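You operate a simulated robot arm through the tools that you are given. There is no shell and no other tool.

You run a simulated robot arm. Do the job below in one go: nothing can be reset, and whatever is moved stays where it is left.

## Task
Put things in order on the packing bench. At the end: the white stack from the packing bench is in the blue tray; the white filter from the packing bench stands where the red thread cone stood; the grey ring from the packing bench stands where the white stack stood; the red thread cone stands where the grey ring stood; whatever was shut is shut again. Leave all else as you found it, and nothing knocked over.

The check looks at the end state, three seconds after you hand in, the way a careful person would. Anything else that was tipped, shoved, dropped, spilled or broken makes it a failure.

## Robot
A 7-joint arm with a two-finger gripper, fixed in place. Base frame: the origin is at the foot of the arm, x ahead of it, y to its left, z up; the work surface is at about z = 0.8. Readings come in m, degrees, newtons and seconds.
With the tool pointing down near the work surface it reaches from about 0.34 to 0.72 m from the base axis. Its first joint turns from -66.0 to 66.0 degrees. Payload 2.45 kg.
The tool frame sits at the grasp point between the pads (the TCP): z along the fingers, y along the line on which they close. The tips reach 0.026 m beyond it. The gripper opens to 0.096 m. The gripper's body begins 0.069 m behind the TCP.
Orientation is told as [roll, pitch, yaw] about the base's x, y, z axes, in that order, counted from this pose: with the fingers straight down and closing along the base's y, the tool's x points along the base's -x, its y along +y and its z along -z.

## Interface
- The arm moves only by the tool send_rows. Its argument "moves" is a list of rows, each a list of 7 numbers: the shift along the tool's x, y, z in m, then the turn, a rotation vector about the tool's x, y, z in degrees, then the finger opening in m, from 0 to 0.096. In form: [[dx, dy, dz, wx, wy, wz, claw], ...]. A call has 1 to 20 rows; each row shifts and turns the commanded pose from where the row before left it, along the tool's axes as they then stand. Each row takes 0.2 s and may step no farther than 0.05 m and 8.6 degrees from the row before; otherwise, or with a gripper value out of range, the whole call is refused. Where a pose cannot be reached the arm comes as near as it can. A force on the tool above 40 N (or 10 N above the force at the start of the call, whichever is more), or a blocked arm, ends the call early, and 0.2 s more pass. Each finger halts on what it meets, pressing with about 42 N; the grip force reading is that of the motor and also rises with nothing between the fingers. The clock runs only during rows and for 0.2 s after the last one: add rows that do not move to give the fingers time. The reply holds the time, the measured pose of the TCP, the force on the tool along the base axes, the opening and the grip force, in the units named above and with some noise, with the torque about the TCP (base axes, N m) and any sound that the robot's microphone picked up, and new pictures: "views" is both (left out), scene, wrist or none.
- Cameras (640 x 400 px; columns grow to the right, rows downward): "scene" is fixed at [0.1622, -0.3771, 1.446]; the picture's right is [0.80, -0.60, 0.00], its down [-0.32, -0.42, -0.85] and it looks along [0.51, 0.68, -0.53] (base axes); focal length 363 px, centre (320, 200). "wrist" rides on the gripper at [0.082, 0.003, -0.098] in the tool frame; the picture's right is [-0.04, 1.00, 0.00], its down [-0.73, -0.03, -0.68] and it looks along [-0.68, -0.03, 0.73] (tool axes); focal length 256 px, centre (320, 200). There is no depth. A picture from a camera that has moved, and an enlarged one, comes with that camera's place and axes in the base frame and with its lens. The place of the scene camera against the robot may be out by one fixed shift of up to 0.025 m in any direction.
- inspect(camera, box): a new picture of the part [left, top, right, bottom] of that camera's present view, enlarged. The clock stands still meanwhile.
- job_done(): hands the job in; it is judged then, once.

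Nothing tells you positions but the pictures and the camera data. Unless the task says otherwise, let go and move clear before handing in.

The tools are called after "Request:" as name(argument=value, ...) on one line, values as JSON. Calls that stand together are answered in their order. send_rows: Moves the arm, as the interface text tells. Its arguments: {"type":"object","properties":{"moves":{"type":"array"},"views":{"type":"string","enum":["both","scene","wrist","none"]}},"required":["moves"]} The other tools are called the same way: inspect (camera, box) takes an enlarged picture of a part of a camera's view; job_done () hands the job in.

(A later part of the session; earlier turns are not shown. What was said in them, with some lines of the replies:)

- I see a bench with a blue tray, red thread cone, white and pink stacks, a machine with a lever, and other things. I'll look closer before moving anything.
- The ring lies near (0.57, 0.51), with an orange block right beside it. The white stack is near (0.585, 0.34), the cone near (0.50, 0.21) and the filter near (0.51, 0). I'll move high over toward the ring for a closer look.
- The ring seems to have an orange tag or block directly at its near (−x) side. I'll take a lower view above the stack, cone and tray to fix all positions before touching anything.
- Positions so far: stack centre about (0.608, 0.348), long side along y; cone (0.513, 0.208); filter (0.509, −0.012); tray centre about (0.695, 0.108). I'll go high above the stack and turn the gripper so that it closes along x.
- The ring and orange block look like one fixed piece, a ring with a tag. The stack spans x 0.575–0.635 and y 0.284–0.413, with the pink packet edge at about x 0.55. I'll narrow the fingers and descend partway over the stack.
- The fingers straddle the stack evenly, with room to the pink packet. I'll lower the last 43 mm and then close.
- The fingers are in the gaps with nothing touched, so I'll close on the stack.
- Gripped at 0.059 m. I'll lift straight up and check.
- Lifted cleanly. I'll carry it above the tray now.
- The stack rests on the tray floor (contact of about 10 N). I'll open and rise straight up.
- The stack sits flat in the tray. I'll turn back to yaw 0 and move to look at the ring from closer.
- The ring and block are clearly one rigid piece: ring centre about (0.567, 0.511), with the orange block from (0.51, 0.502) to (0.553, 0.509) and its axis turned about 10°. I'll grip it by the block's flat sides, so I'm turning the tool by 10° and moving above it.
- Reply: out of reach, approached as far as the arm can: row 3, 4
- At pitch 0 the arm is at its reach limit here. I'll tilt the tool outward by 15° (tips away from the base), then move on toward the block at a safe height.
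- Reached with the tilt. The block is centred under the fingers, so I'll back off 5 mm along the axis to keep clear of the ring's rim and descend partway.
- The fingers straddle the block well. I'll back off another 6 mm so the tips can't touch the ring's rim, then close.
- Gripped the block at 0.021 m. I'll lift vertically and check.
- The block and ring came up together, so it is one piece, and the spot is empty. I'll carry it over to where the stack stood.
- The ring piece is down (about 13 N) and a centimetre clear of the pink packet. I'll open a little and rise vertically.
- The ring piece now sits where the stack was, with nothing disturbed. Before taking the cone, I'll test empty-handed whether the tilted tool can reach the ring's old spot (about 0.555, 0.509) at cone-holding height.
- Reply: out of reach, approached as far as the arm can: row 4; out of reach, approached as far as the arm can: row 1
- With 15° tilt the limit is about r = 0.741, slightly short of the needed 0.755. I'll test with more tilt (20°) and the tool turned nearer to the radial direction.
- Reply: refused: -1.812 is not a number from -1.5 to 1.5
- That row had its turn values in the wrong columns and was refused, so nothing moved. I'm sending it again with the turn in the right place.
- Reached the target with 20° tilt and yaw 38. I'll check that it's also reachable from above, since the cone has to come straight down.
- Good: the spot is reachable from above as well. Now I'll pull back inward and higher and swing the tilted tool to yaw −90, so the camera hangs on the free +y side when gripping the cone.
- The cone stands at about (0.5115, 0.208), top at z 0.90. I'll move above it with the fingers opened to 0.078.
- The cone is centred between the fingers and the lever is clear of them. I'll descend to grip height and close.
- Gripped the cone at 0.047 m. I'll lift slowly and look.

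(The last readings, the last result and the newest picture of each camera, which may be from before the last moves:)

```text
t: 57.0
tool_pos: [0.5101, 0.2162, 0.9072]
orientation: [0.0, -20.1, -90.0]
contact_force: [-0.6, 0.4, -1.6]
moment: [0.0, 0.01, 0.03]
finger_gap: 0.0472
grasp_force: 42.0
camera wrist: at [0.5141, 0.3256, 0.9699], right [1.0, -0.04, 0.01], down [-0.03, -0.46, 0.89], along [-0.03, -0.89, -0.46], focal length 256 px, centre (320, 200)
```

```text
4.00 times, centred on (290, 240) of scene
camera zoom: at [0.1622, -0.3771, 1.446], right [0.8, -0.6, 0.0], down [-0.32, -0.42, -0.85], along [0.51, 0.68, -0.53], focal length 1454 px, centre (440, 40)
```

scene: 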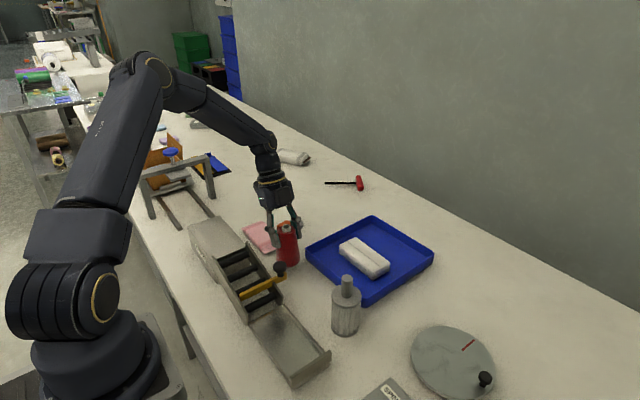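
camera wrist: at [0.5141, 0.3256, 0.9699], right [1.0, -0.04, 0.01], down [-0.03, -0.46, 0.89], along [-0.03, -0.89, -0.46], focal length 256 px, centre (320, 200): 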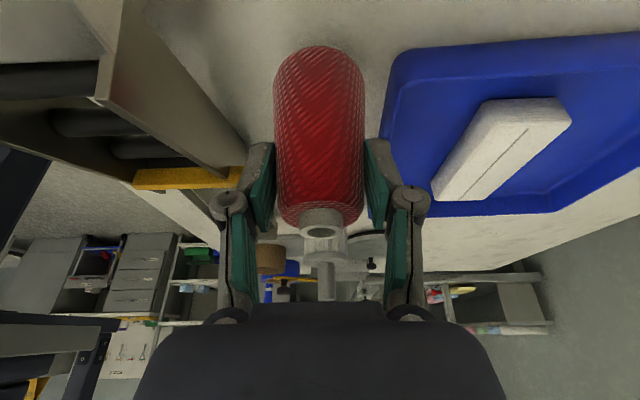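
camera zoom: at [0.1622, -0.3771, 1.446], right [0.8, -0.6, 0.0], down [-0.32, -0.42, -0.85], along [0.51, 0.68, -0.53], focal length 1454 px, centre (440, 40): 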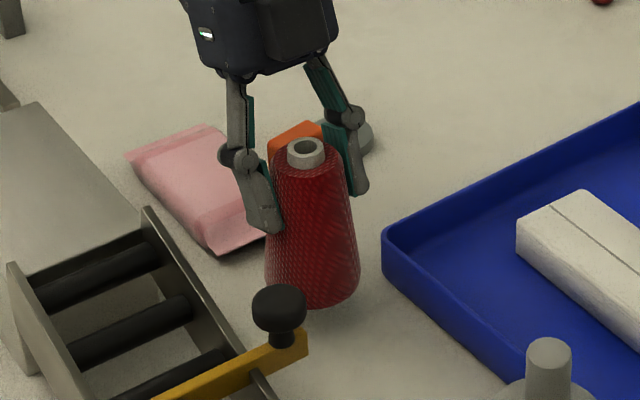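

The cone hangs upright with no slip. I'll lift higher, move back over the free area and swing the tool to yaw 38.

Request:
send_rows(moves=[[-0.0106, 0, -0.0291, 0, 0, 0, 0.036], [-0.0106, 0, -0.0291, 0, 0, 0, 0.036], [-0.0106, 0, -0.0291, 0, 0, 0, 0.036], [0, 0, 0, 0, 0, 0, 0.036], [0.0423, 0.0033, -0.0154, 0, 0, 0, 0.036], [0.0423, 0.0033, -0.0154, 0, 0, 0, 0.036], [0.0423, 0.0033, -0.0154, 0, 0, 0, 0.036], [0, 0, 0, 0, 0, 0, 0.036]], views="wrist")

Request:
send_rows(moves=[[0, 0, 0, -2.736, 0, -7.518, 0.036], [0, 0, 0, -2.736, 0, -7.518, 0.036], [0, 0, 0, -2.736, 0, -7.518, 0.036], [0, 0, 0, -2.736, 0, -7.518, 0.036], [0, 0, 0, -2.736, 0, -7.518, 0.036], [0, 0, 0, -2.736, 0, -7.518, 0.036], [0, 0, 0, -2.736, 0, -7.518, 0.036], [0, 0, 0, -2.736, 0, -7.518, 0.036], [0, 0, 0, -2.736, 0, -7.518, 0.036], [0, 0, 0, -2.736, 0, -7.518, 0.036], [0, 0, 0, -2.736, 0, -7.518, 0.036], [0, 0, 0, -2.736, 0, -7.518, 0.036], [0, 0, 0, -2.736, 0, -7.518, 0.036], [0, 0, 0, -2.736, 0, -7.518, 0.036], [0, 0, 0, -2.736, 0, -7.518, 0.036], [0, 0, 0, -2.736, 0, -7.518, 0.036], [0, 0, 0, 0, 0, 0, 0.036]])

```text
t: 58.8
tool_pos: [0.5202, 0.3516, 0.998]
orientation: [-0.1, -20.0, -90.2]
contact_force: [-0.1, -0.2, -1.4]
moment: [0.03, -0.01, 0.0]
finger_gap: 0.0475
grasp_force: 41.8
camera wrist: at [0.5242, 0.4608, 1.0616], right [1.0, -0.04, 0.01], down [-0.03, -0.46, 0.89], along [-0.03, -0.89, -0.46], focal length 256 px, centre (320, 200)
```

wrist: 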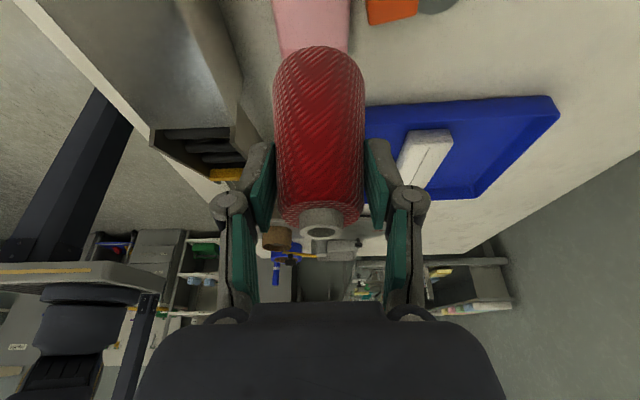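

```text
t: 62.4
tool_pos: [0.5215, 0.3504, 0.9999]
orientation: [0.1, -20.0, 38.1]
contact_force: [-0.2, -0.2, -1.7]
moment: [0.0, -0.02, 0.01]
finger_gap: 0.0473
grasp_force: 42.4
camera wrist: at [0.4323, 0.2845, 1.0634], right [-0.59, 0.81, 0.01], down [0.38, 0.26, 0.89], along [0.72, 0.53, -0.46], focal length 256 px, centre (320, 200)
```

scene: 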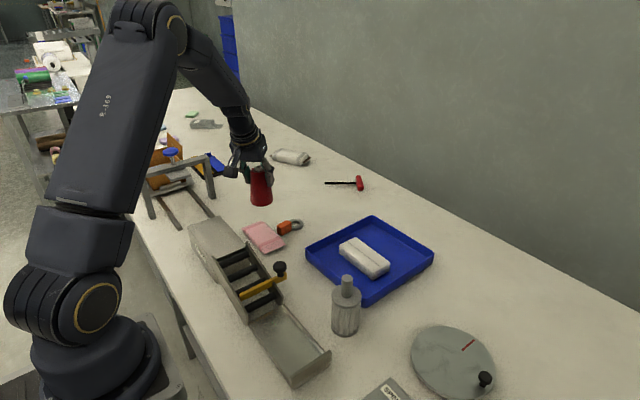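
wrist: 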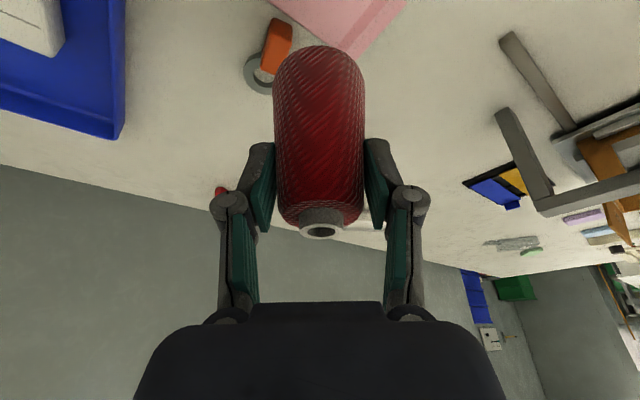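

Request:
send_rows(moves=[[-0.0237, 0.0258, 0.022, 0, 0, 0, 0.036], [-0.0237, 0.0258, 0.022, 0, 0, 0, 0.036], [-0.0237, 0.0258, 0.022, 0, 0, 0, 0.036], [-0.0237, 0.0258, 0.022, 0, 0, 0, 0.036], [0, 0, 0, 0, 0, 0, 0.036]])

```text
t: 63.6
tool_pos: [0.5515, 0.5053, 0.9487]
orientation: [0.0, -19.9, 38.0]
contact_force: [0.0, -0.2, -1.3]
moment: [-0.01, 0.0, -0.02]
finger_gap: 0.0472
grasp_force: 42.8
camera wrist: at [0.4635, 0.4406, 1.0121], right [-0.59, 0.81, 0.01], down [0.38, 0.26, 0.89], along [0.72, 0.53, -0.46], focal length 256 px, centre (320, 200)
```

scene: 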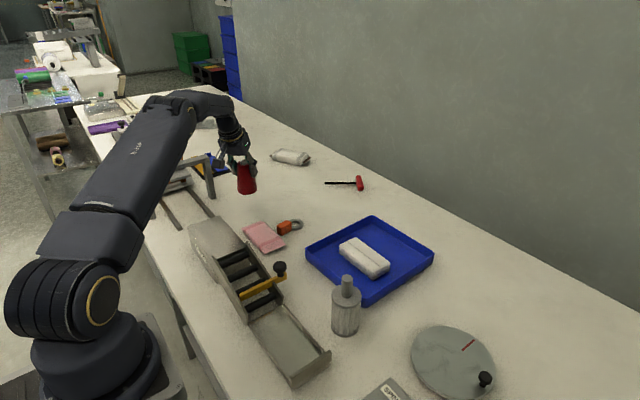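
wrist: 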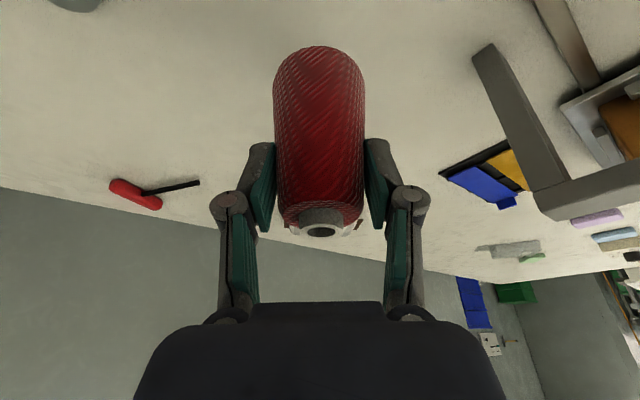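

Request:
send_rows(moves=[[0.0094, 0, 0.0258, 0, 0, 0, 0.036], [0.0094, 0, 0.0258, 0, 0, 0, 0.036], [0, 0, 0, 0, 0, 0, 0.036]])

Request:
inspect(camera="scene", box=[190, 130, 290, 230])

```text
t: 64.4
tool_pos: [0.5507, 0.5058, 0.8942]
orientation: [0.0, -19.9, 38.0]
contact_force: [-0.6, 0.5, -1.3]
moment: [-0.03, 0.06, 0.01]
finger_gap: 0.047
grasp_force: 42.3
camera wrist: at [0.462, 0.4399, 0.9579], right [-0.59, 0.81, 0.01], down [0.38, 0.26, 0.89], along [0.72, 0.53, -0.46], focal length 256 px, centre (320, 200)
```

scene: 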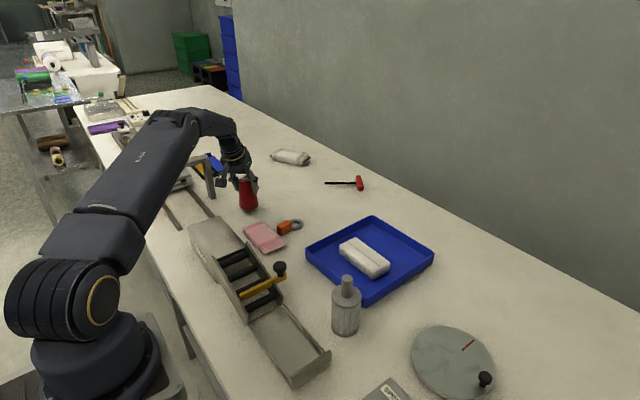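
wrist: 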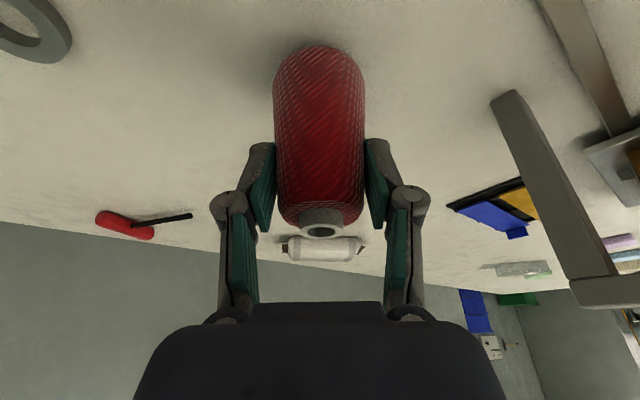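

```text
4.00 times, centred on (240, 180) of scene
camera zoom: at [0.1623, -0.3771, 1.446], right [0.8, -0.6, 0.0], down [-0.32, -0.42, -0.85], along [0.51, 0.68, -0.53], focal length 1454 px, centre (640, 280)
```

zoom: 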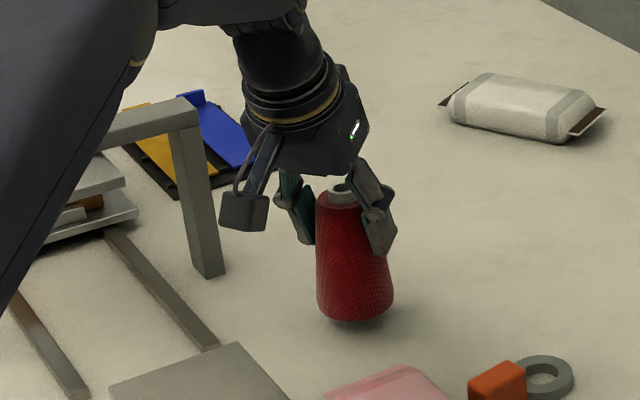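

Upright and just above the surface. I'll step it down until it touches.

Request:
send_rows(moves=[[0.0014, 0, 0.0038, 0, 0, 0, 0.036], [0.001, 0, 0.0028, 0, 0, 0, 0.036], [0, 0, 0, 0, 0, 0, 0.036]], views="none")

Request:
send_rows(moves=[[0.0007, 0, 0.0019, 0, 0, 0, 0.036], [0, 0, 0, 0, 0, 0, 0.036]], views="none")

Request:
send_rows(moves=[[0.0005, 0, 0.0014, 0, 0, 0, 0.036], [0, 0, 0, 0, 0, 0, 0.036]], views="none")

```text
t: 65.2
tool_pos: [0.5508, 0.5055, 0.8873]
orientation: [0.0, -20.0, 38.0]
contact_force: [0.3, 0.8, -2.4]
moment: [-0.04, 0.03, -0.01]
finger_gap: 0.047
grasp_force: 42.2
```

```text
t: 65.8
tool_pos: [0.5509, 0.5047, 0.8853]
orientation: [0.0, -20.0, 38.0]
contact_force: [0.4, 0.0, -1.6]
moment: [0.0, 0.0, -0.02]
finger_gap: 0.0471
grasp_force: 41.8
```

```text
t: 66.4
tool_pos: [0.5508, 0.5072, 0.8841]
orientation: [0.0, -20.0, 37.9]
contact_force: [0.2, 0.2, -1.7]
moment: [0.0, -0.01, 0.01]
finger_gap: 0.0471
grasp_force: 41.8
```

Request:
send_rows(moves=[[0.0005, 0, 0.0014, 0, 0, 0, 0.036], [0, 0, 0, 0, 0, 0, 0.036]], views="none")

Request:
send_rows(moves=[[0.0003, 0, 0.0009, 0, 0, 0, 0.036], [0, 0, 0, 0, 0, 0, 0.036]], views="none")

```text
t: 67.0
tool_pos: [0.5509, 0.5052, 0.8822]
orientation: [0.0, -20.0, 38.0]
contact_force: [0.8, -0.1, -1.5]
moment: [-0.01, -0.01, -0.01]
finger_gap: 0.0472
grasp_force: 42.2
```

```text
t: 67.6
tool_pos: [0.5514, 0.5046, 0.8826]
orientation: [-0.1, -20.1, 38.0]
contact_force: [-0.8, -2.5, 5.2]
moment: [-0.04, 0.11, 0.01]
finger_gap: 0.0471
grasp_force: 42.2
```

The cone touches down (about 7 N change). I'll open slowly and then rise vertically.

Request:
send_rows(moves=[[0, 0, 0, 0, 0, 0, 0.05], [0, 0, 0, 0, 0, 0, 0.058], [0, 0, 0, 0, 0, 0, 0.068], [0, 0, 0, 0, 0, 0, 0.078], [0, 0, 0, 0, 0, 0, 0.078]])

Request:
inspect(camera="scene", box=[190, 130, 290, 230])

```text
t: 68.8
tool_pos: [0.5517, 0.5052, 0.882]
orientation: [-0.1, -20.0, 38.0]
contact_force: [0.3, 0.0, 0.7]
moment: [0.02, 0.02, -0.01]
finger_gap: 0.078
grasp_force: 0.0
camera wrist: at [0.4624, 0.4396, 0.9449], right [-0.59, 0.81, 0.01], down [0.38, 0.26, 0.89], along [0.72, 0.53, -0.46], focal length 256 px, centre (320, 200)
```

scene: 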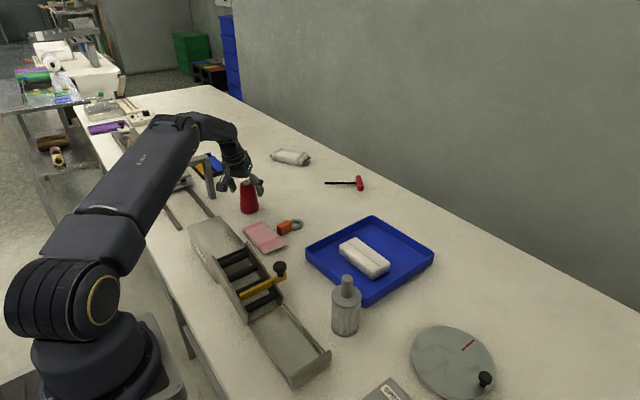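
wrist: 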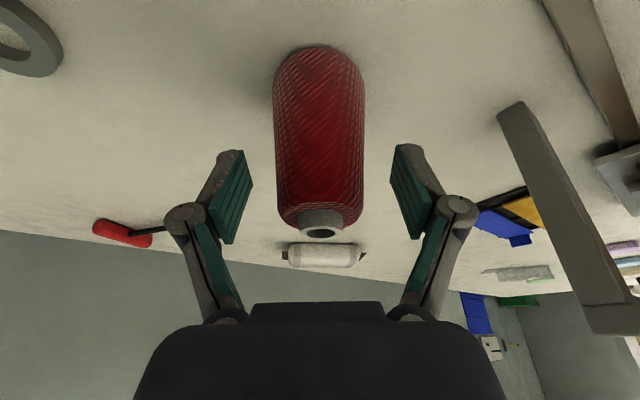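

```text
4.00 times, centred on (240, 180) of scene
camera zoom: at [0.1622, -0.3771, 1.446], right [0.8, -0.6, 0.0], down [-0.32, -0.42, -0.85], along [0.51, 0.68, -0.53], focal length 1454 px, centre (640, 280)
```

zoom: 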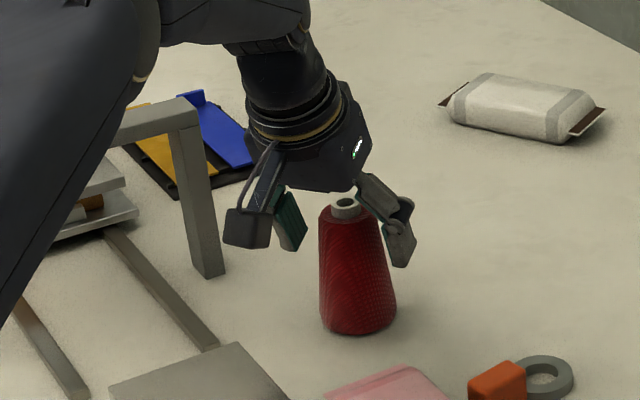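

The cone stands upright on the ring's old spot. I'll rise, pull back, and straighten the tool.

Request:
send_rows(moves=[[-0.0057, 0, -0.0157, 0, 0, 0, 0.078], [-0.0114, 0, -0.0313, 0, 0, 0, 0.078], [-0.0114, 0, -0.0313, 0, 0, 0, 0.078], [-0.0057, 0, -0.0157, 0, 0, 0, 0.078], [0.037, -0.0222, -0.0135, 0, 0, 0, 0.096], [0.037, -0.0222, -0.0135, 0, 0, 0, 0.096], [0.037, -0.0222, -0.0135, 0, 0, 0, 0.096], [0, 0, 0, 0, 6.667, 0, 0.096], [0, 0, 0, 0, 6.667, 0, 0.096], [0, 0, 0, 0, 6.666, 0, 0.096], [0, 0, 0, 0, 0, 7.6, 0.096], [0, 0, 0, 0, 0, 7.6, 0.096], [0, 0, 0, 0, 0, 7.6, 0.096], [0, 0, 0, 0, 0, 7.6, 0.096], [0, 0, 0, 0, 0, 7.6, 0.096], [0, 0, 0, 0, 0, 0, 0.096]])

```text
t: 72.2
tool_pos: [0.498, 0.38, 0.9817]
orientation: [0.1, 0.1, -0.2]
contact_force: [-0.7, 0.6, 0.1]
moment: [0.01, -0.01, 0.03]
finger_gap: 0.0961
grasp_force: 0.1
camera wrist: at [0.4177, 0.3833, 1.0793], right [0.04, 1.0, 0.0], down [0.73, -0.03, 0.68], along [0.68, -0.03, -0.73], focal length 256 px, centre (320, 200)
```

scene: 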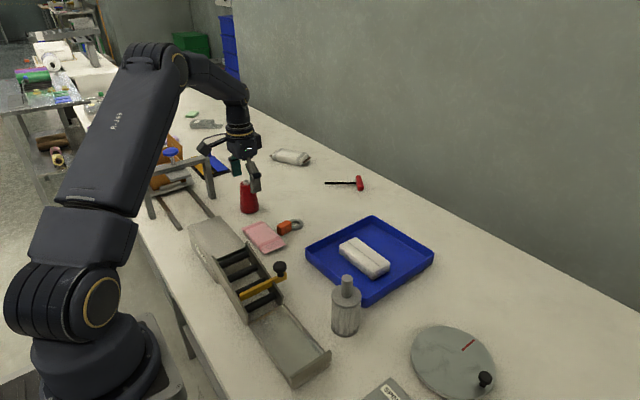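
wrist: 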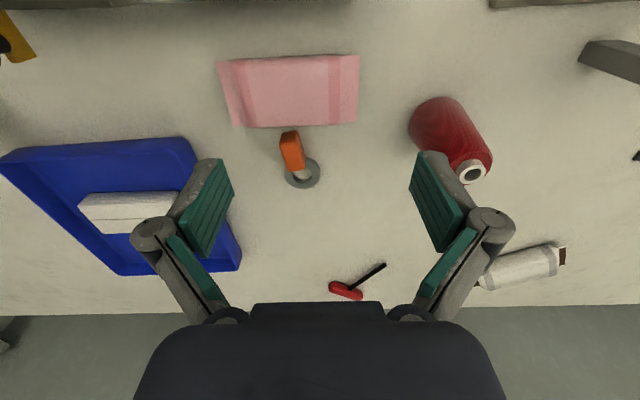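

The ring piece and cone are both in place. Next is the filter near (0.509, −0.012), so I'm moving high to view it.

Request:
send_rows(moves=[[0.0087, -0.0433, -0.0056, 0, 0, 0, 0.096], [0.0087, -0.0433, -0.0056, 0, 0, 0, 0.096], [0.0087, -0.0433, -0.0056, 0, 0, 0, 0.096], [0.0087, -0.0433, -0.0056, 0, 0, 0, 0.096], [0.0087, -0.0433, -0.0056, 0, 0, 0, 0.096], [0.0087, -0.0433, -0.0056, 0, 0, 0, 0.096], [0.0087, -0.0433, -0.0056, 0, 0, 0, 0.096], [0.0087, -0.0433, -0.0056, 0, 0, 0, 0.096], [0.0087, -0.0433, -0.0056, 0, 0, 0, 0.096], [0, 0, 0, 0, 0, 0, 0.096], [0, 0, 0, 0, 0, 0, 0.096]])

Request:
inspect(camera="wrist", box=[240, 60, 400, 220])

Request:
inspect(camera="scene", box=[200, 160, 320, 260])

```text
t: 74.6
tool_pos: [0.4214, -0.0107, 1.0324]
orientation: [0.0, 0.0, 0.0]
contact_force: [-1.1, 0.5, 0.0]
moment: [0.02, 0.06, 0.0]
finger_gap: 0.0961
grasp_force: 0.1
camera wrist: at [0.3394, -0.0075, 1.13], right [0.04, 1.0, 0.0], down [0.73, -0.03, 0.68], along [0.68, -0.03, -0.73], focal length 256 px, centre (320, 200)
```

scene: 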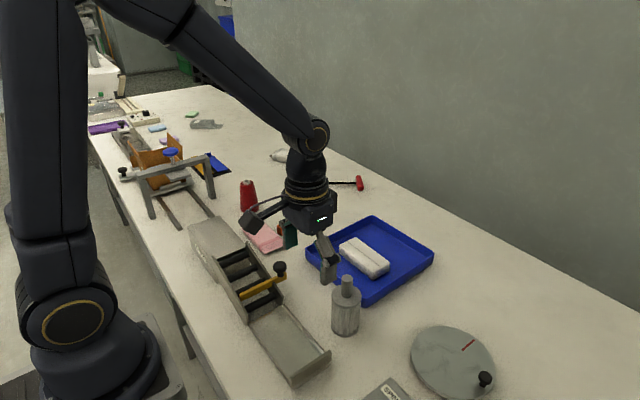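
wrist: 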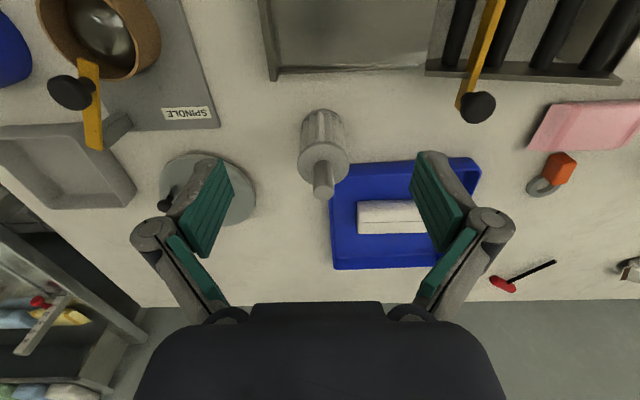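

```text
2.50 times, centred on (320, 140) of wrist
camera zoom: at [0.3394, -0.0075, 1.13], right [0.04, 1.0, 0.0], down [0.73, -0.03, 0.68], along [0.68, -0.03, -0.73], focal length 640 px, centre (320, 350)
```

zoom: 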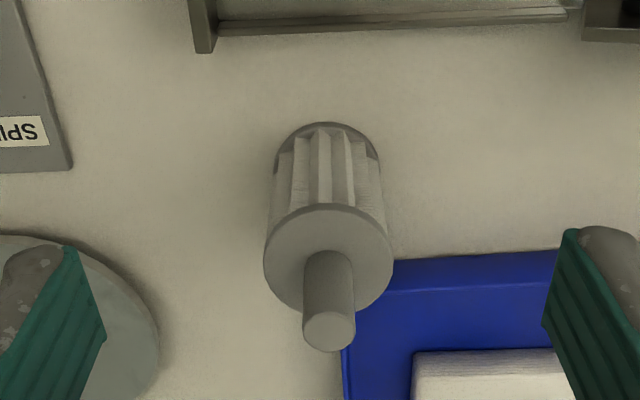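

```text
4.00 times, centred on (260, 210) of scene
camera zoom: at [0.1622, -0.3771, 1.446], right [0.8, -0.6, 0.0], down [-0.32, -0.42, -0.85], along [0.51, 0.68, -0.53], focal length 1454 px, centre (560, 160)
```

zoom: 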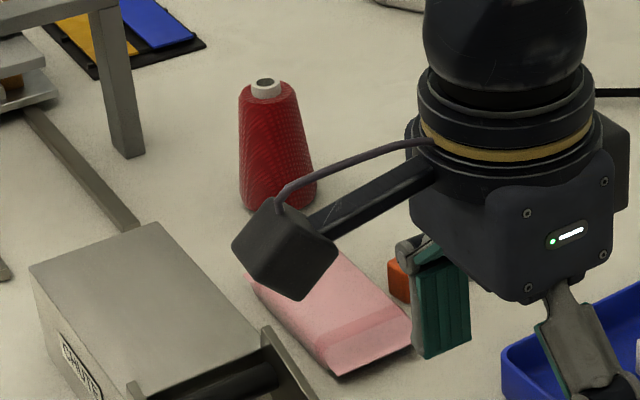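

The filter axis is at about (0.508, −0.011), with the stem (0.021 m thick) reaching from z 0.887 to 0.937. I'll grip it by the stem from above.

Request:
send_rows(moves=[[-0.0433, 0, 0, 0, 0, 0, 0.07], [-0.0433, 0, 0, 0, 0, 0, 0.06], [0, 0, 0.03, 0, 0, 0, 0.06], [0, 0, 0.02, 0, 0, 0, 0.06], [0, 0, 0, 0, 0, 0, 0.06], [0, 0, 0, 0, 0, 0, 0.06]])

Request:
inspect(camera="scene", box=[280, 200, 400, 350])

```text
t: 76.0
tool_pos: [0.5084, -0.008, 0.9833]
orientation: [0.0, 0.1, 0.0]
contact_force: [-0.3, 0.3, -0.3]
moment: [-0.02, 0.02, -0.01]
finger_gap: 0.0599
grasp_force: 0.1
camera wrist: at [0.4269, -0.0066, 1.0802], right [0.04, 1.0, 0.0], down [0.73, -0.03, 0.68], along [0.68, -0.03, -0.73], focal length 256 px, centre (320, 200)
```

scene: 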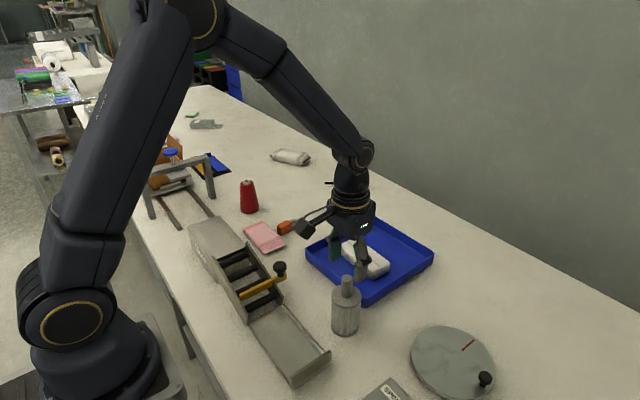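
wrist: 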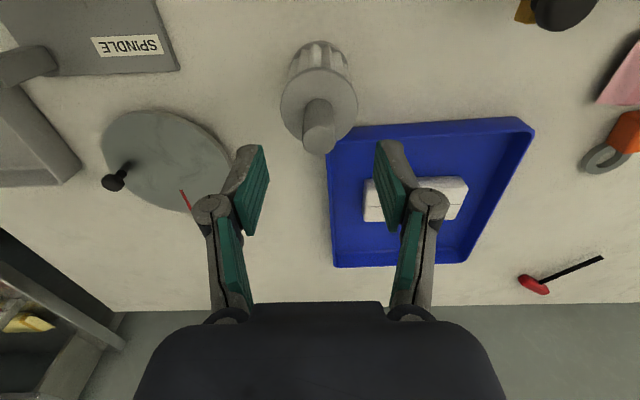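

```text
2.67 times, centred on (340, 275) of scene
camera zoom: at [0.1622, -0.3771, 1.446], right [0.8, -0.6, 0.0], down [-0.32, -0.42, -0.85], along [0.51, 0.68, -0.53], focal length 969 px, centre (267, 0)
```

zoom: 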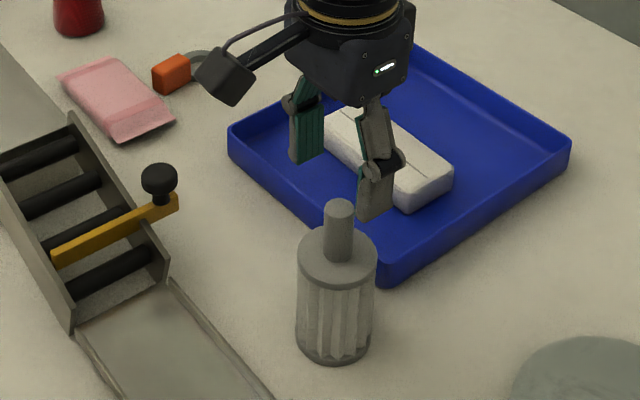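

The stem is exactly under the tool. I'll lower it to grip the stem just above the cap.

Request:
send_rows(moves=[[0, 0, 0.025, 0, 0, 0, 0.06], [0, 0, 0.025, 0, 0, 0, 0.06], [0, 0, 0.012, 0, 0, 0, 0.06], [0, 0, 0, 0, 0, 0, 0.06]])

Request:
inspect(camera="scene", box=[280, 200, 400, 350])

Request:
inspect(camera="wrist", box=[220, 60, 420, 260])

```text
t: 77.0
tool_pos: [0.5078, -0.0083, 0.9209]
orientation: [0.0, 0.1, 0.0]
contact_force: [-0.2, -0.1, 0.0]
moment: [-0.01, -0.03, -0.02]
finger_gap: 0.06
grasp_force: 0.1
camera wrist: at [0.4257, -0.0058, 1.0176], right [0.04, 1.0, 0.0], down [0.73, -0.03, 0.68], along [0.68, -0.03, -0.73], focal length 256 px, centre (320, 200)
```

scene: 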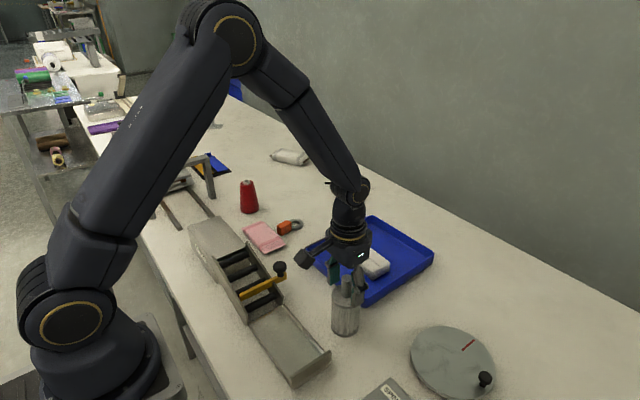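
wrist: 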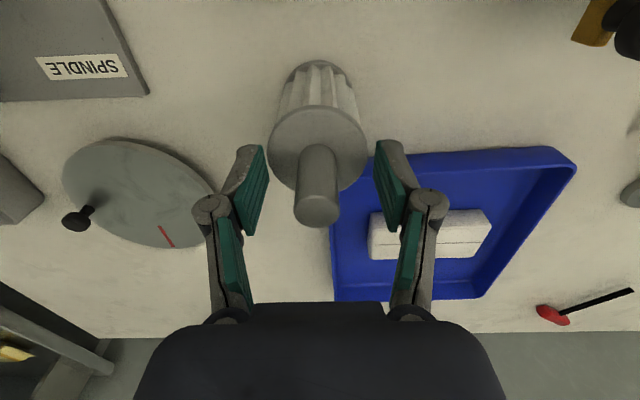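

```text
2.67 times, centred on (340, 275) of scene
camera zoom: at [0.1622, -0.3771, 1.446], right [0.8, -0.6, 0.0], down [-0.32, -0.42, -0.85], along [0.51, 0.68, -0.53], focal length 969 px, centre (267, 0)
```

zoom: 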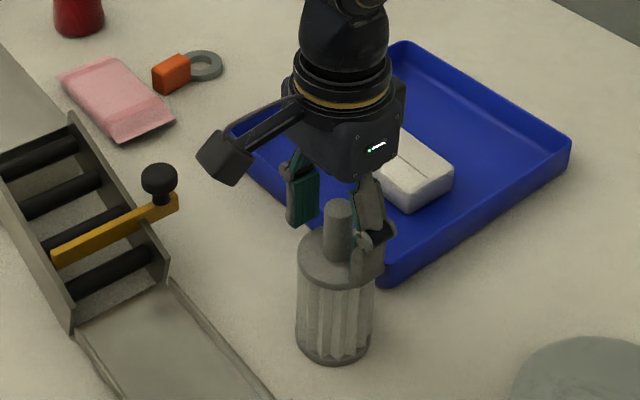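

```text
2.00 times, centred on (320, 160) of wrist
camera zoom: at [0.4257, -0.0058, 1.0176], right [0.04, 1.0, 0.0], down [0.73, -0.03, 0.68], along [0.68, -0.03, -0.73], focal length 512 px, centre (320, 280)
```

zoom: 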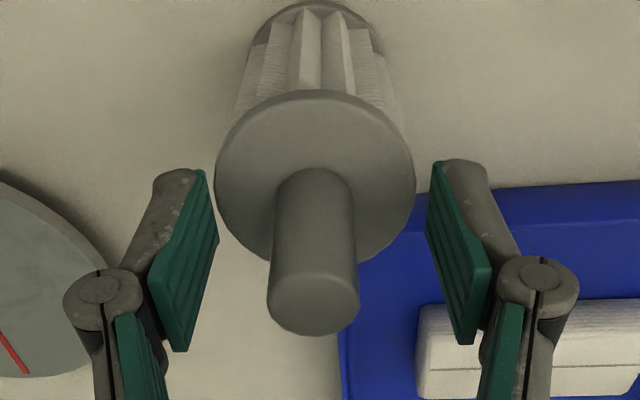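

The filter is 1.5 mm toward −y relative to the tool centre. I'll correct that and close on the stem.

Request:
send_rows(moves=[[0, -0.0015, 0, 0, 0, 0, 0.05], [0, 0, 0, 0, 0, 0, 0.04], [0, 0, 0, 0, 0, 0, 0.03], [0, 0, 0, 0, 0, 0, 0.022], [0, 0, 0, 0, 0, 0, 0.01], [0, 0, 0, 0, 0, 0, 0.01], [0, 0, 0, 0, 0, 0, 0.01]])

```text
t: 78.6
tool_pos: [0.508, -0.0097, 0.9201]
orientation: [0.0, 0.0, 0.1]
contact_force: [-0.7, -0.3, -0.9]
moment: [-0.01, 0.06, -0.02]
finger_gap: 0.0208
grasp_force: 42.5
camera wrist: at [0.4261, -0.0077, 1.0179], right [0.04, 1.0, 0.0], down [0.73, -0.03, 0.68], along [0.68, -0.03, -0.73], focal length 256 px, centre (320, 200)
```

scene: 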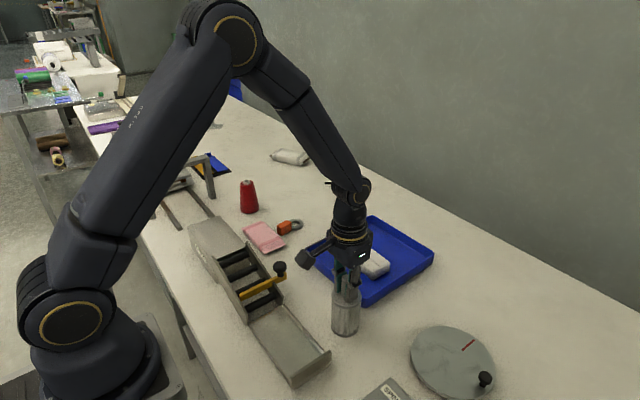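
wrist: 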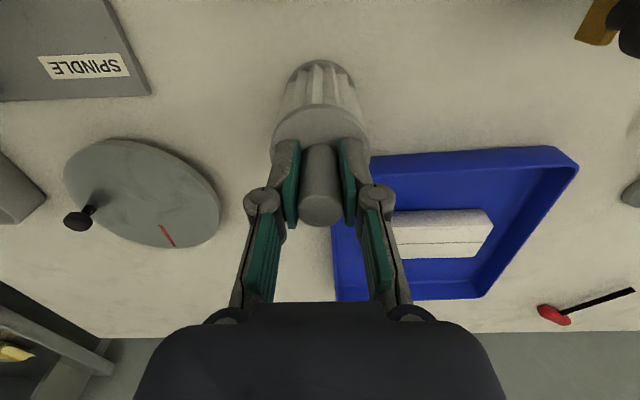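

Gripped the stem at 0.021 m. I'll lift it.

Request:
send_rows(moves=[[0, 0, -0.006, 0, 0, 0, 0.01], [0, 0, -0.014, 0, 0, 0, 0.01], [0, 0, -0.025, 0, 0, 0, 0.01], [0, 0, -0.035, 0, 0, 0, 0.01], [0, 0, -0.035, 0, 0, 0, 0.01], [0, 0, -0.01, 0, 0, 0, 0.01], [0, 0, 0, 0, 0, 0, 0.01]])

```text
t: 80.2
tool_pos: [0.5063, -0.0098, 1.0454]
orientation: [0.0, -0.1, 0.1]
contact_force: [0.3, -0.3, -0.8]
moment: [-0.01, 0.03, -0.01]
finger_gap: 0.0207
grasp_force: 42.1
camera wrist: at [0.4256, -0.0074, 1.1423], right [0.04, 1.0, 0.0], down [0.73, -0.03, 0.68], along [0.68, -0.03, -0.73], focal length 256 px, centre (320, 200)
```

scene: 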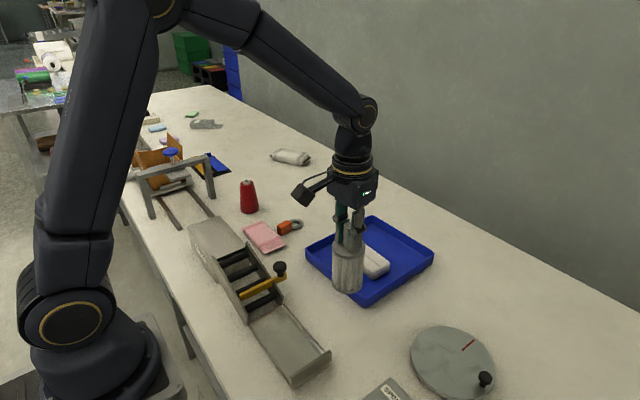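
wrist: 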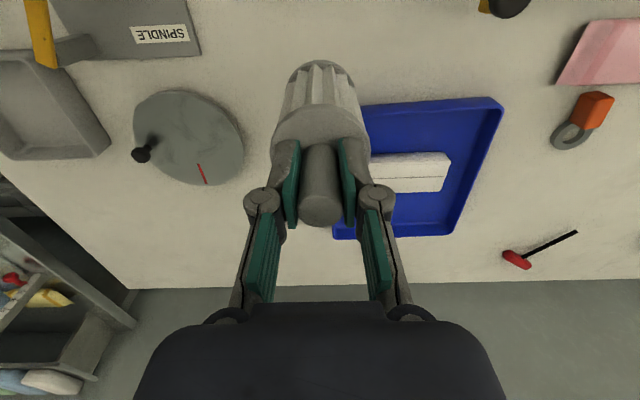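

Request:
send_rows(moves=[[-0.0008, 0.0438, 0, 0, 0, 0, 0.01], [-0.0008, 0.0438, 0, 0, 0, 0, 0.01], [-0.0008, 0.0438, 0, 0, 0, 0, 0.01], [-0.0008, 0.0438, 0, 0, 0, 0, 0.01], [-0.0008, 0.0438, 0, 0, 0, 0, 0.01], [0, 0, 0, 0, 0, 0, 0.01], [0, 0, 0, 0, 0, 0, 0.01]])

```text
t: 81.8
tool_pos: [0.5121, 0.2086, 1.0434]
orientation: [0.0, 0.1, 0.0]
contact_force: [0.7, 0.4, -1.1]
moment: [-0.02, 0.0, 0.01]
finger_gap: 0.0209
grasp_force: 42.2
camera wrist: at [0.431, 0.2113, 1.1406], right [0.04, 1.0, 0.0], down [0.73, -0.03, 0.68], along [0.68, -0.03, -0.73], focal length 256 px, centre (320, 200)
```

scene: 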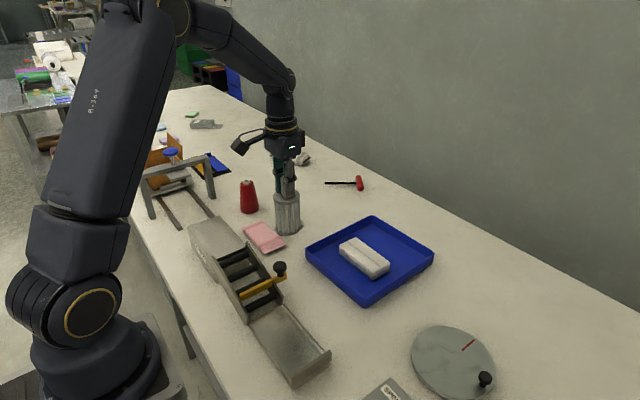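
wrist: 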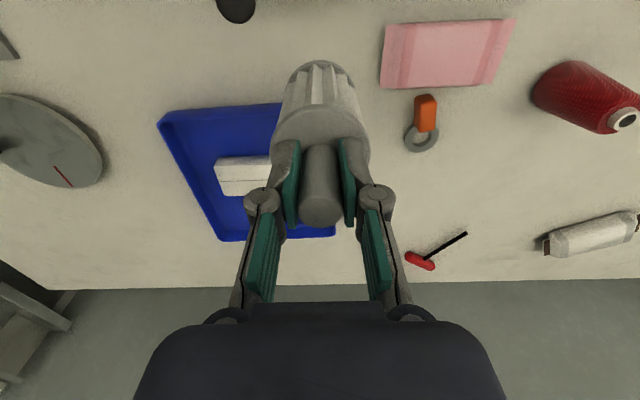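

Request:
send_rows(moves=[[0, 0, 0.035, 0, 0, 0, 0.01], [0, 0, 0.035, 0, 0, 0, 0.01], [0, 0, 0.025, 0, 0, 0, 0.01], [0, 0, 0.015, 0, 0, 0, 0.01], [0, 0, 0, 0, 0, 0, 0.01]])

Request:
inspect(camera="scene", box=[230, 170, 340, 290])

```text
t: 83.0
tool_pos: [0.5111, 0.2104, 0.9349]
orientation: [0.1, 0.0, 0.0]
contact_force: [-0.3, 0.5, -1.6]
moment: [0.02, 0.01, 0.01]
finger_gap: 0.0206
grasp_force: 41.8
camera wrist: at [0.4305, 0.2123, 1.032], right [0.04, 1.0, 0.0], down [0.73, -0.03, 0.68], along [0.68, -0.03, -0.73], focal length 256 px, centre (320, 200)
```

scene: 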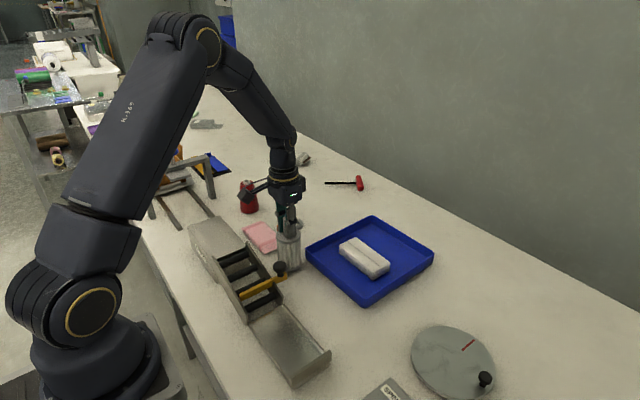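
wrist: 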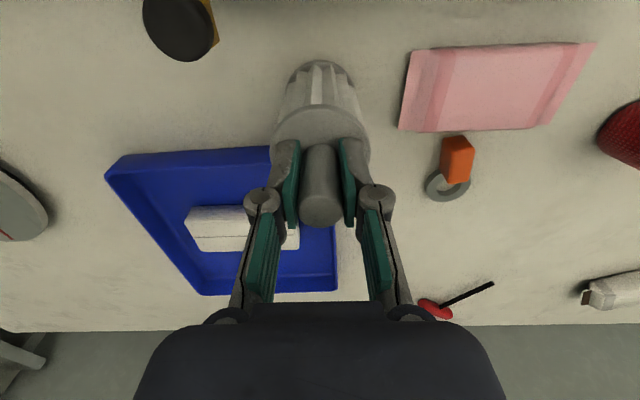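

```text
3.33 times, centred on (285, 230) of scene
camera zoom: at [0.1622, -0.3771, 1.446], right [0.8, -0.6, 0.0], down [-0.32, -0.42, -0.85], along [0.51, 0.68, -0.53], focal length 1211 px, centre (437, 100)
```

zoom: 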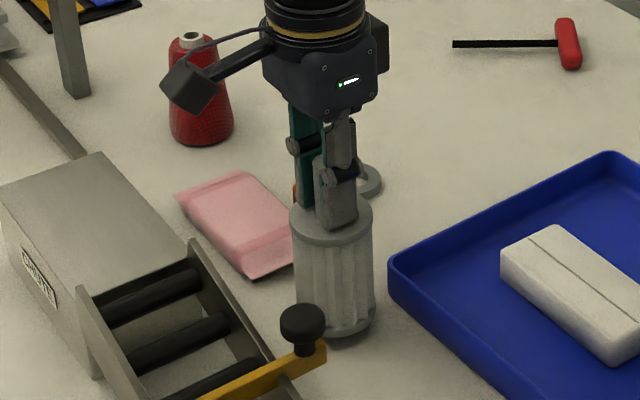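

Straight above the cone's old spot. I'll step down to contact.

Request:
send_rows(moves=[[0, 0, 0.006, 0, 0, 0, 0.01], [0, 0, 0.004, 0, 0, 0, 0.01], [0, 0, 0, 0, 0, 0, 0.01]], views="none")

Request:
send_rows(moves=[[0, 0, 0.002, 0, 0, 0, 0.01], [0, 0, 0, 0, 0, 0, 0.01]], views="none")

Request:
send_rows(moves=[[0, 0, 0.0012, 0, 0, 0, 0.01], [0, 0, 0, 0, 0, 0, 0.01]], views="none")

```text
t: 83.8
tool_pos: [0.5112, 0.2084, 0.9249]
orientation: [-0.1, -0.1, 0.0]
contact_force: [-0.3, 0.2, -1.7]
moment: [0.01, 0.01, -0.01]
finger_gap: 0.0207
grasp_force: 41.7
```

```text
t: 84.4
tool_pos: [0.5118, 0.2078, 0.9231]
orientation: [-0.1, 0.1, 0.0]
contact_force: [-0.5, -0.4, -1.3]
moment: [0.01, 0.01, -0.01]
finger_gap: 0.0208
grasp_force: 42.1
```

```text
t: 85.0
tool_pos: [0.5125, 0.2085, 0.9215]
orientation: [0.1, 0.0, 0.0]
contact_force: [0.1, -0.5, -1.6]
moment: [-0.01, 0.02, -0.02]
finger_gap: 0.0204
grasp_force: 42.5
```

Request:
send_rows(moves=[[0, 0, 0.001, 0, 0, 0, 0.01], [0, 0, 0, 0, 0, 0, 0.01]], views="none")

Request:
send_rows(moves=[[0, 0, 0.0008, 0, 0, 0, 0.01], [0, 0, 0, 0, 0, 0, 0.01]], views="none")

```text
t: 85.6
tool_pos: [0.5116, 0.2081, 0.921]
orientation: [0.0, 0.0, 0.0]
contact_force: [-0.6, 0.3, -0.8]
moment: [0.01, 0.02, 0.0]
finger_gap: 0.0208
grasp_force: 41.7
```

```text
t: 86.2
tool_pos: [0.511, 0.2072, 0.9212]
orientation: [0.0, 0.0, 0.0]
contact_force: [-0.8, 0.7, 2.7]
moment: [-0.03, 0.06, 0.0]
finger_gap: 0.0205
grasp_force: 42.1
```

It touches down. I'll open slowly and rise straight up.

Request:
send_rows(moves=[[0, 0, 0, 0, 0, 0, 0.022], [0, 0, 0, 0, 0, 0, 0.03], [0, 0, 0, 0, 0, 0, 0.042], [0, 0, 0, 0, 0, 0, 0.055], [0, 0, 0, 0, 0, 0, 0.055], [0, 0, -0.02, 0, 0, 0, 0.055], [0, 0, -0.04, 0, 0, 0, 0.055], [0, 0, -0.045, 0, 0, 0, 0.055], [0, 0, 0, 0, 0, 0, 0.055]])

Request:
inspect(camera="scene", box=[230, 170, 340, 290])

```text
t: 88.2
tool_pos: [0.5104, 0.2085, 1.0241]
orientation: [-0.1, 0.1, -0.1]
contact_force: [0.3, 0.3, 1.0]
moment: [-0.02, -0.01, 0.0]
finger_gap: 0.055
grasp_force: 0.1
camera wrist: at [0.4295, 0.211, 1.1213], right [0.04, 1.0, 0.0], down [0.73, -0.03, 0.68], along [0.68, -0.03, -0.73], focal length 256 px, centre (320, 200)
```

scene: 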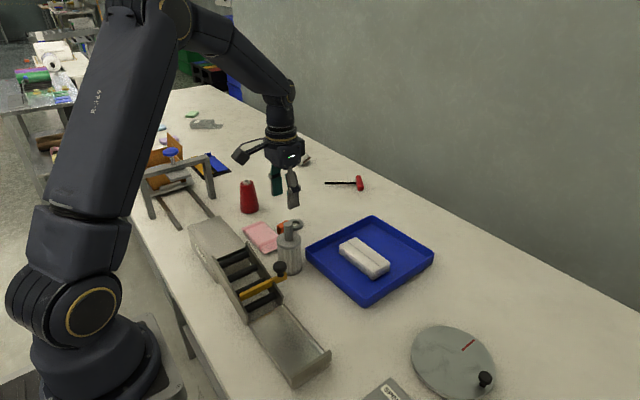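
wrist: 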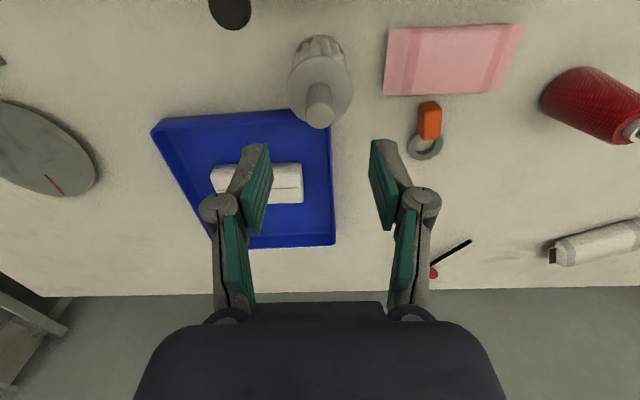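

```text
3.33 times, centred on (285, 230) of scene
camera zoom: at [0.1622, -0.3771, 1.446], right [0.8, -0.6, 0.0], down [-0.32, -0.42, -0.85], along [0.51, 0.68, -0.53], focal length 1211 px, centre (437, 100)
```

zoom: 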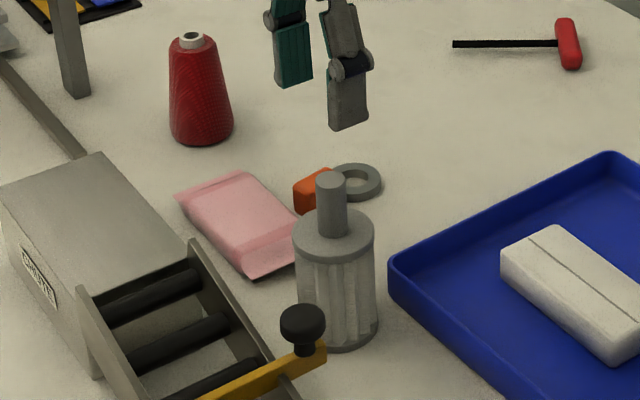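

All four items are placed and nothing else appears moved. I'll retreat toward the starting pose and take a final look.

Request:
send_rows(moves=[[0, 0, -0.04, 0, 0, 0, 0.07], [0.035, 0.006, -0.01, 0, 0, 0, 0.096], [0.04, 0.007, -0.01, 0, 0, 0, 0.096], [0.04, 0.007, -0.01, 0, 0, 0, 0.096], [0.04, 0.006, 0, 0, 0, 0, 0.096], [0, 0, 0, 0, 0, 0, 0.096], [0, 0, 0, 0, 0, 0, 0.096]])

Request:
inspect(camera="scene", box=[180, 140, 440, 340])

Request:
inspect(camera="wrist", box=[200, 60, 560, 260])

Request:
inspect(camera="scene", box=[60, 80, 300, 230])

```text
t: 89.8
tool_pos: [0.3563, 0.2334, 1.0947]
orientation: [0.0, 0.0, -0.1]
contact_force: [-0.5, 0.0, -0.4]
moment: [0.01, -0.01, -0.01]
finger_gap: 0.0957
grasp_force: 0.1
camera wrist: at [0.2751, 0.2365, 1.1909], right [0.04, 1.0, 0.0], down [0.73, -0.03, 0.68], along [0.68, -0.03, -0.73], focal length 256 px, centre (320, 200)
```

scene: 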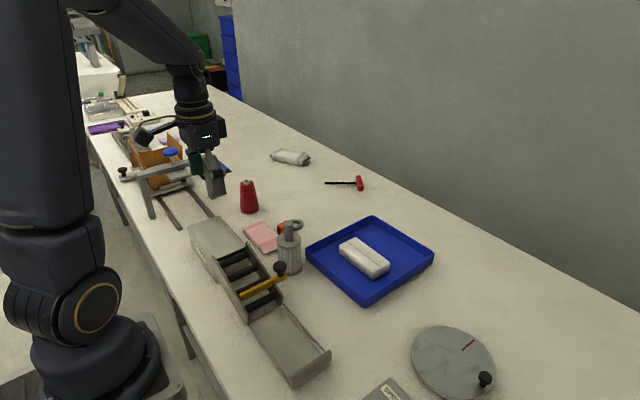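
wrist: 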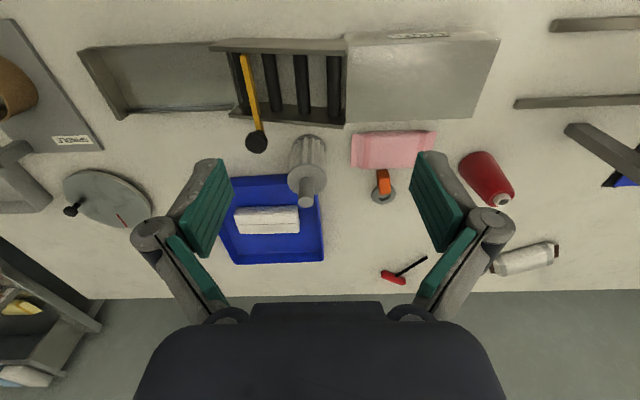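

```text
2.00 times, centred on (310, 240) of scene
camera zoom: at [0.1622, -0.3771, 1.446], right [0.8, -0.6, 0.0], down [-0.32, -0.42, -0.85], along [0.51, 0.68, -0.53], focal length 727 px, centre (340, 120)
```

zoom: 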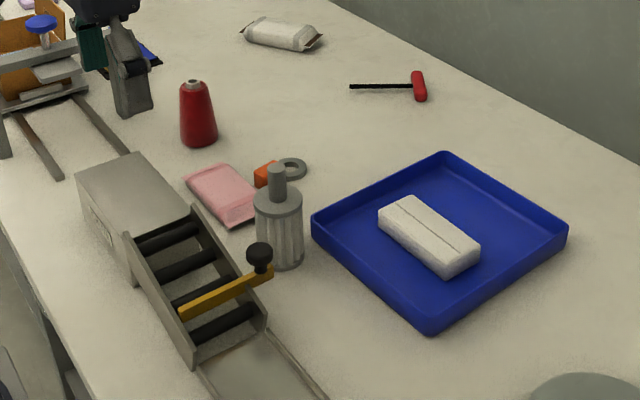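

```text
1.78 times, centred on (380, 160) of wrist
camera zoom: at [0.2751, 0.2365, 1.1909], right [0.04, 1.0, 0.0], down [0.73, -0.03, 0.68], along [0.68, -0.03, -0.73], focal length 455 px, centre (213, 271)
```

zoom: 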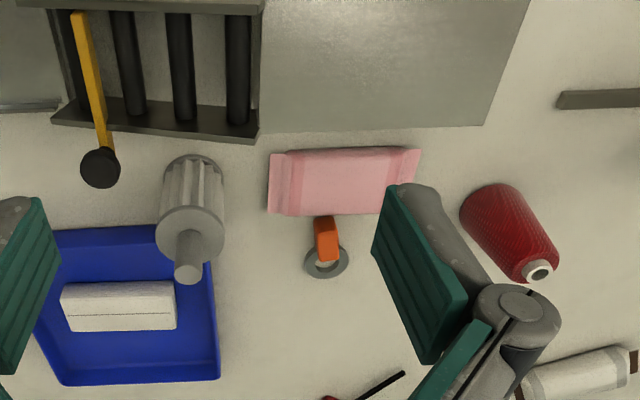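

```text
2.67 times, centred on (180, 155) of scene
camera zoom: at [0.1622, -0.3771, 1.446], right [0.8, -0.6, 0.0], down [-0.32, -0.42, -0.85], along [0.51, 0.68, -0.53], focal length 969 px, centre (693, 320)
```

zoom: 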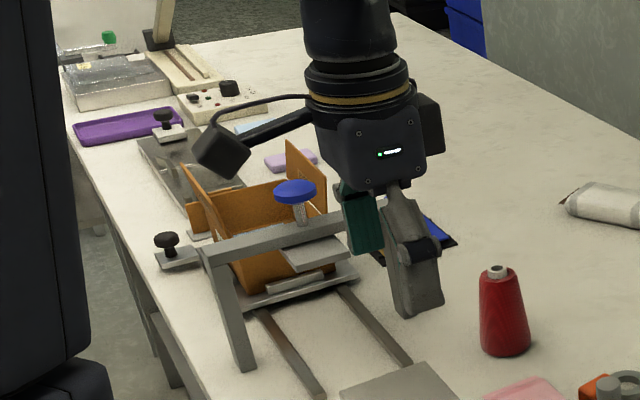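

The stack is in the tray, the ring piece is on the stack's old spot, the cone is on the ring's old spot, and the filter is on the cone's old spot. All of them are upright or flat. I opened nothing, the other items look unmoved, and the arm is back near its start pose, so I'm handing in.

Request:
job_done()

```text
The job is handed in.
```

I finished the rearranging and handed the job in; the result of the check hasn't come back. In the last pictures, everything was where the task asked:

- **White stack:** lies flat in the blue tray, well inside its edges.
- **Grey ring:** lies where the stack stood. Its orange block came up with it as one piece, so I moved them together. The middle of the whole piece is on the stack's old centre, which puts the ring part itself about 1.3 cm off.
- **Red thread cone:** stands upright where the ring was, about 1 cm from the ring's own centre and closer to the middle of the whole piece.
- **White filter:** stands upright where the cone was, within a few millimetres.

I opened nothing, so there was nothing to shut again. The pink packet, the lever and the other items look unmoved compared with the first pictures. The gripper is open and the arm is back near its starting pose.
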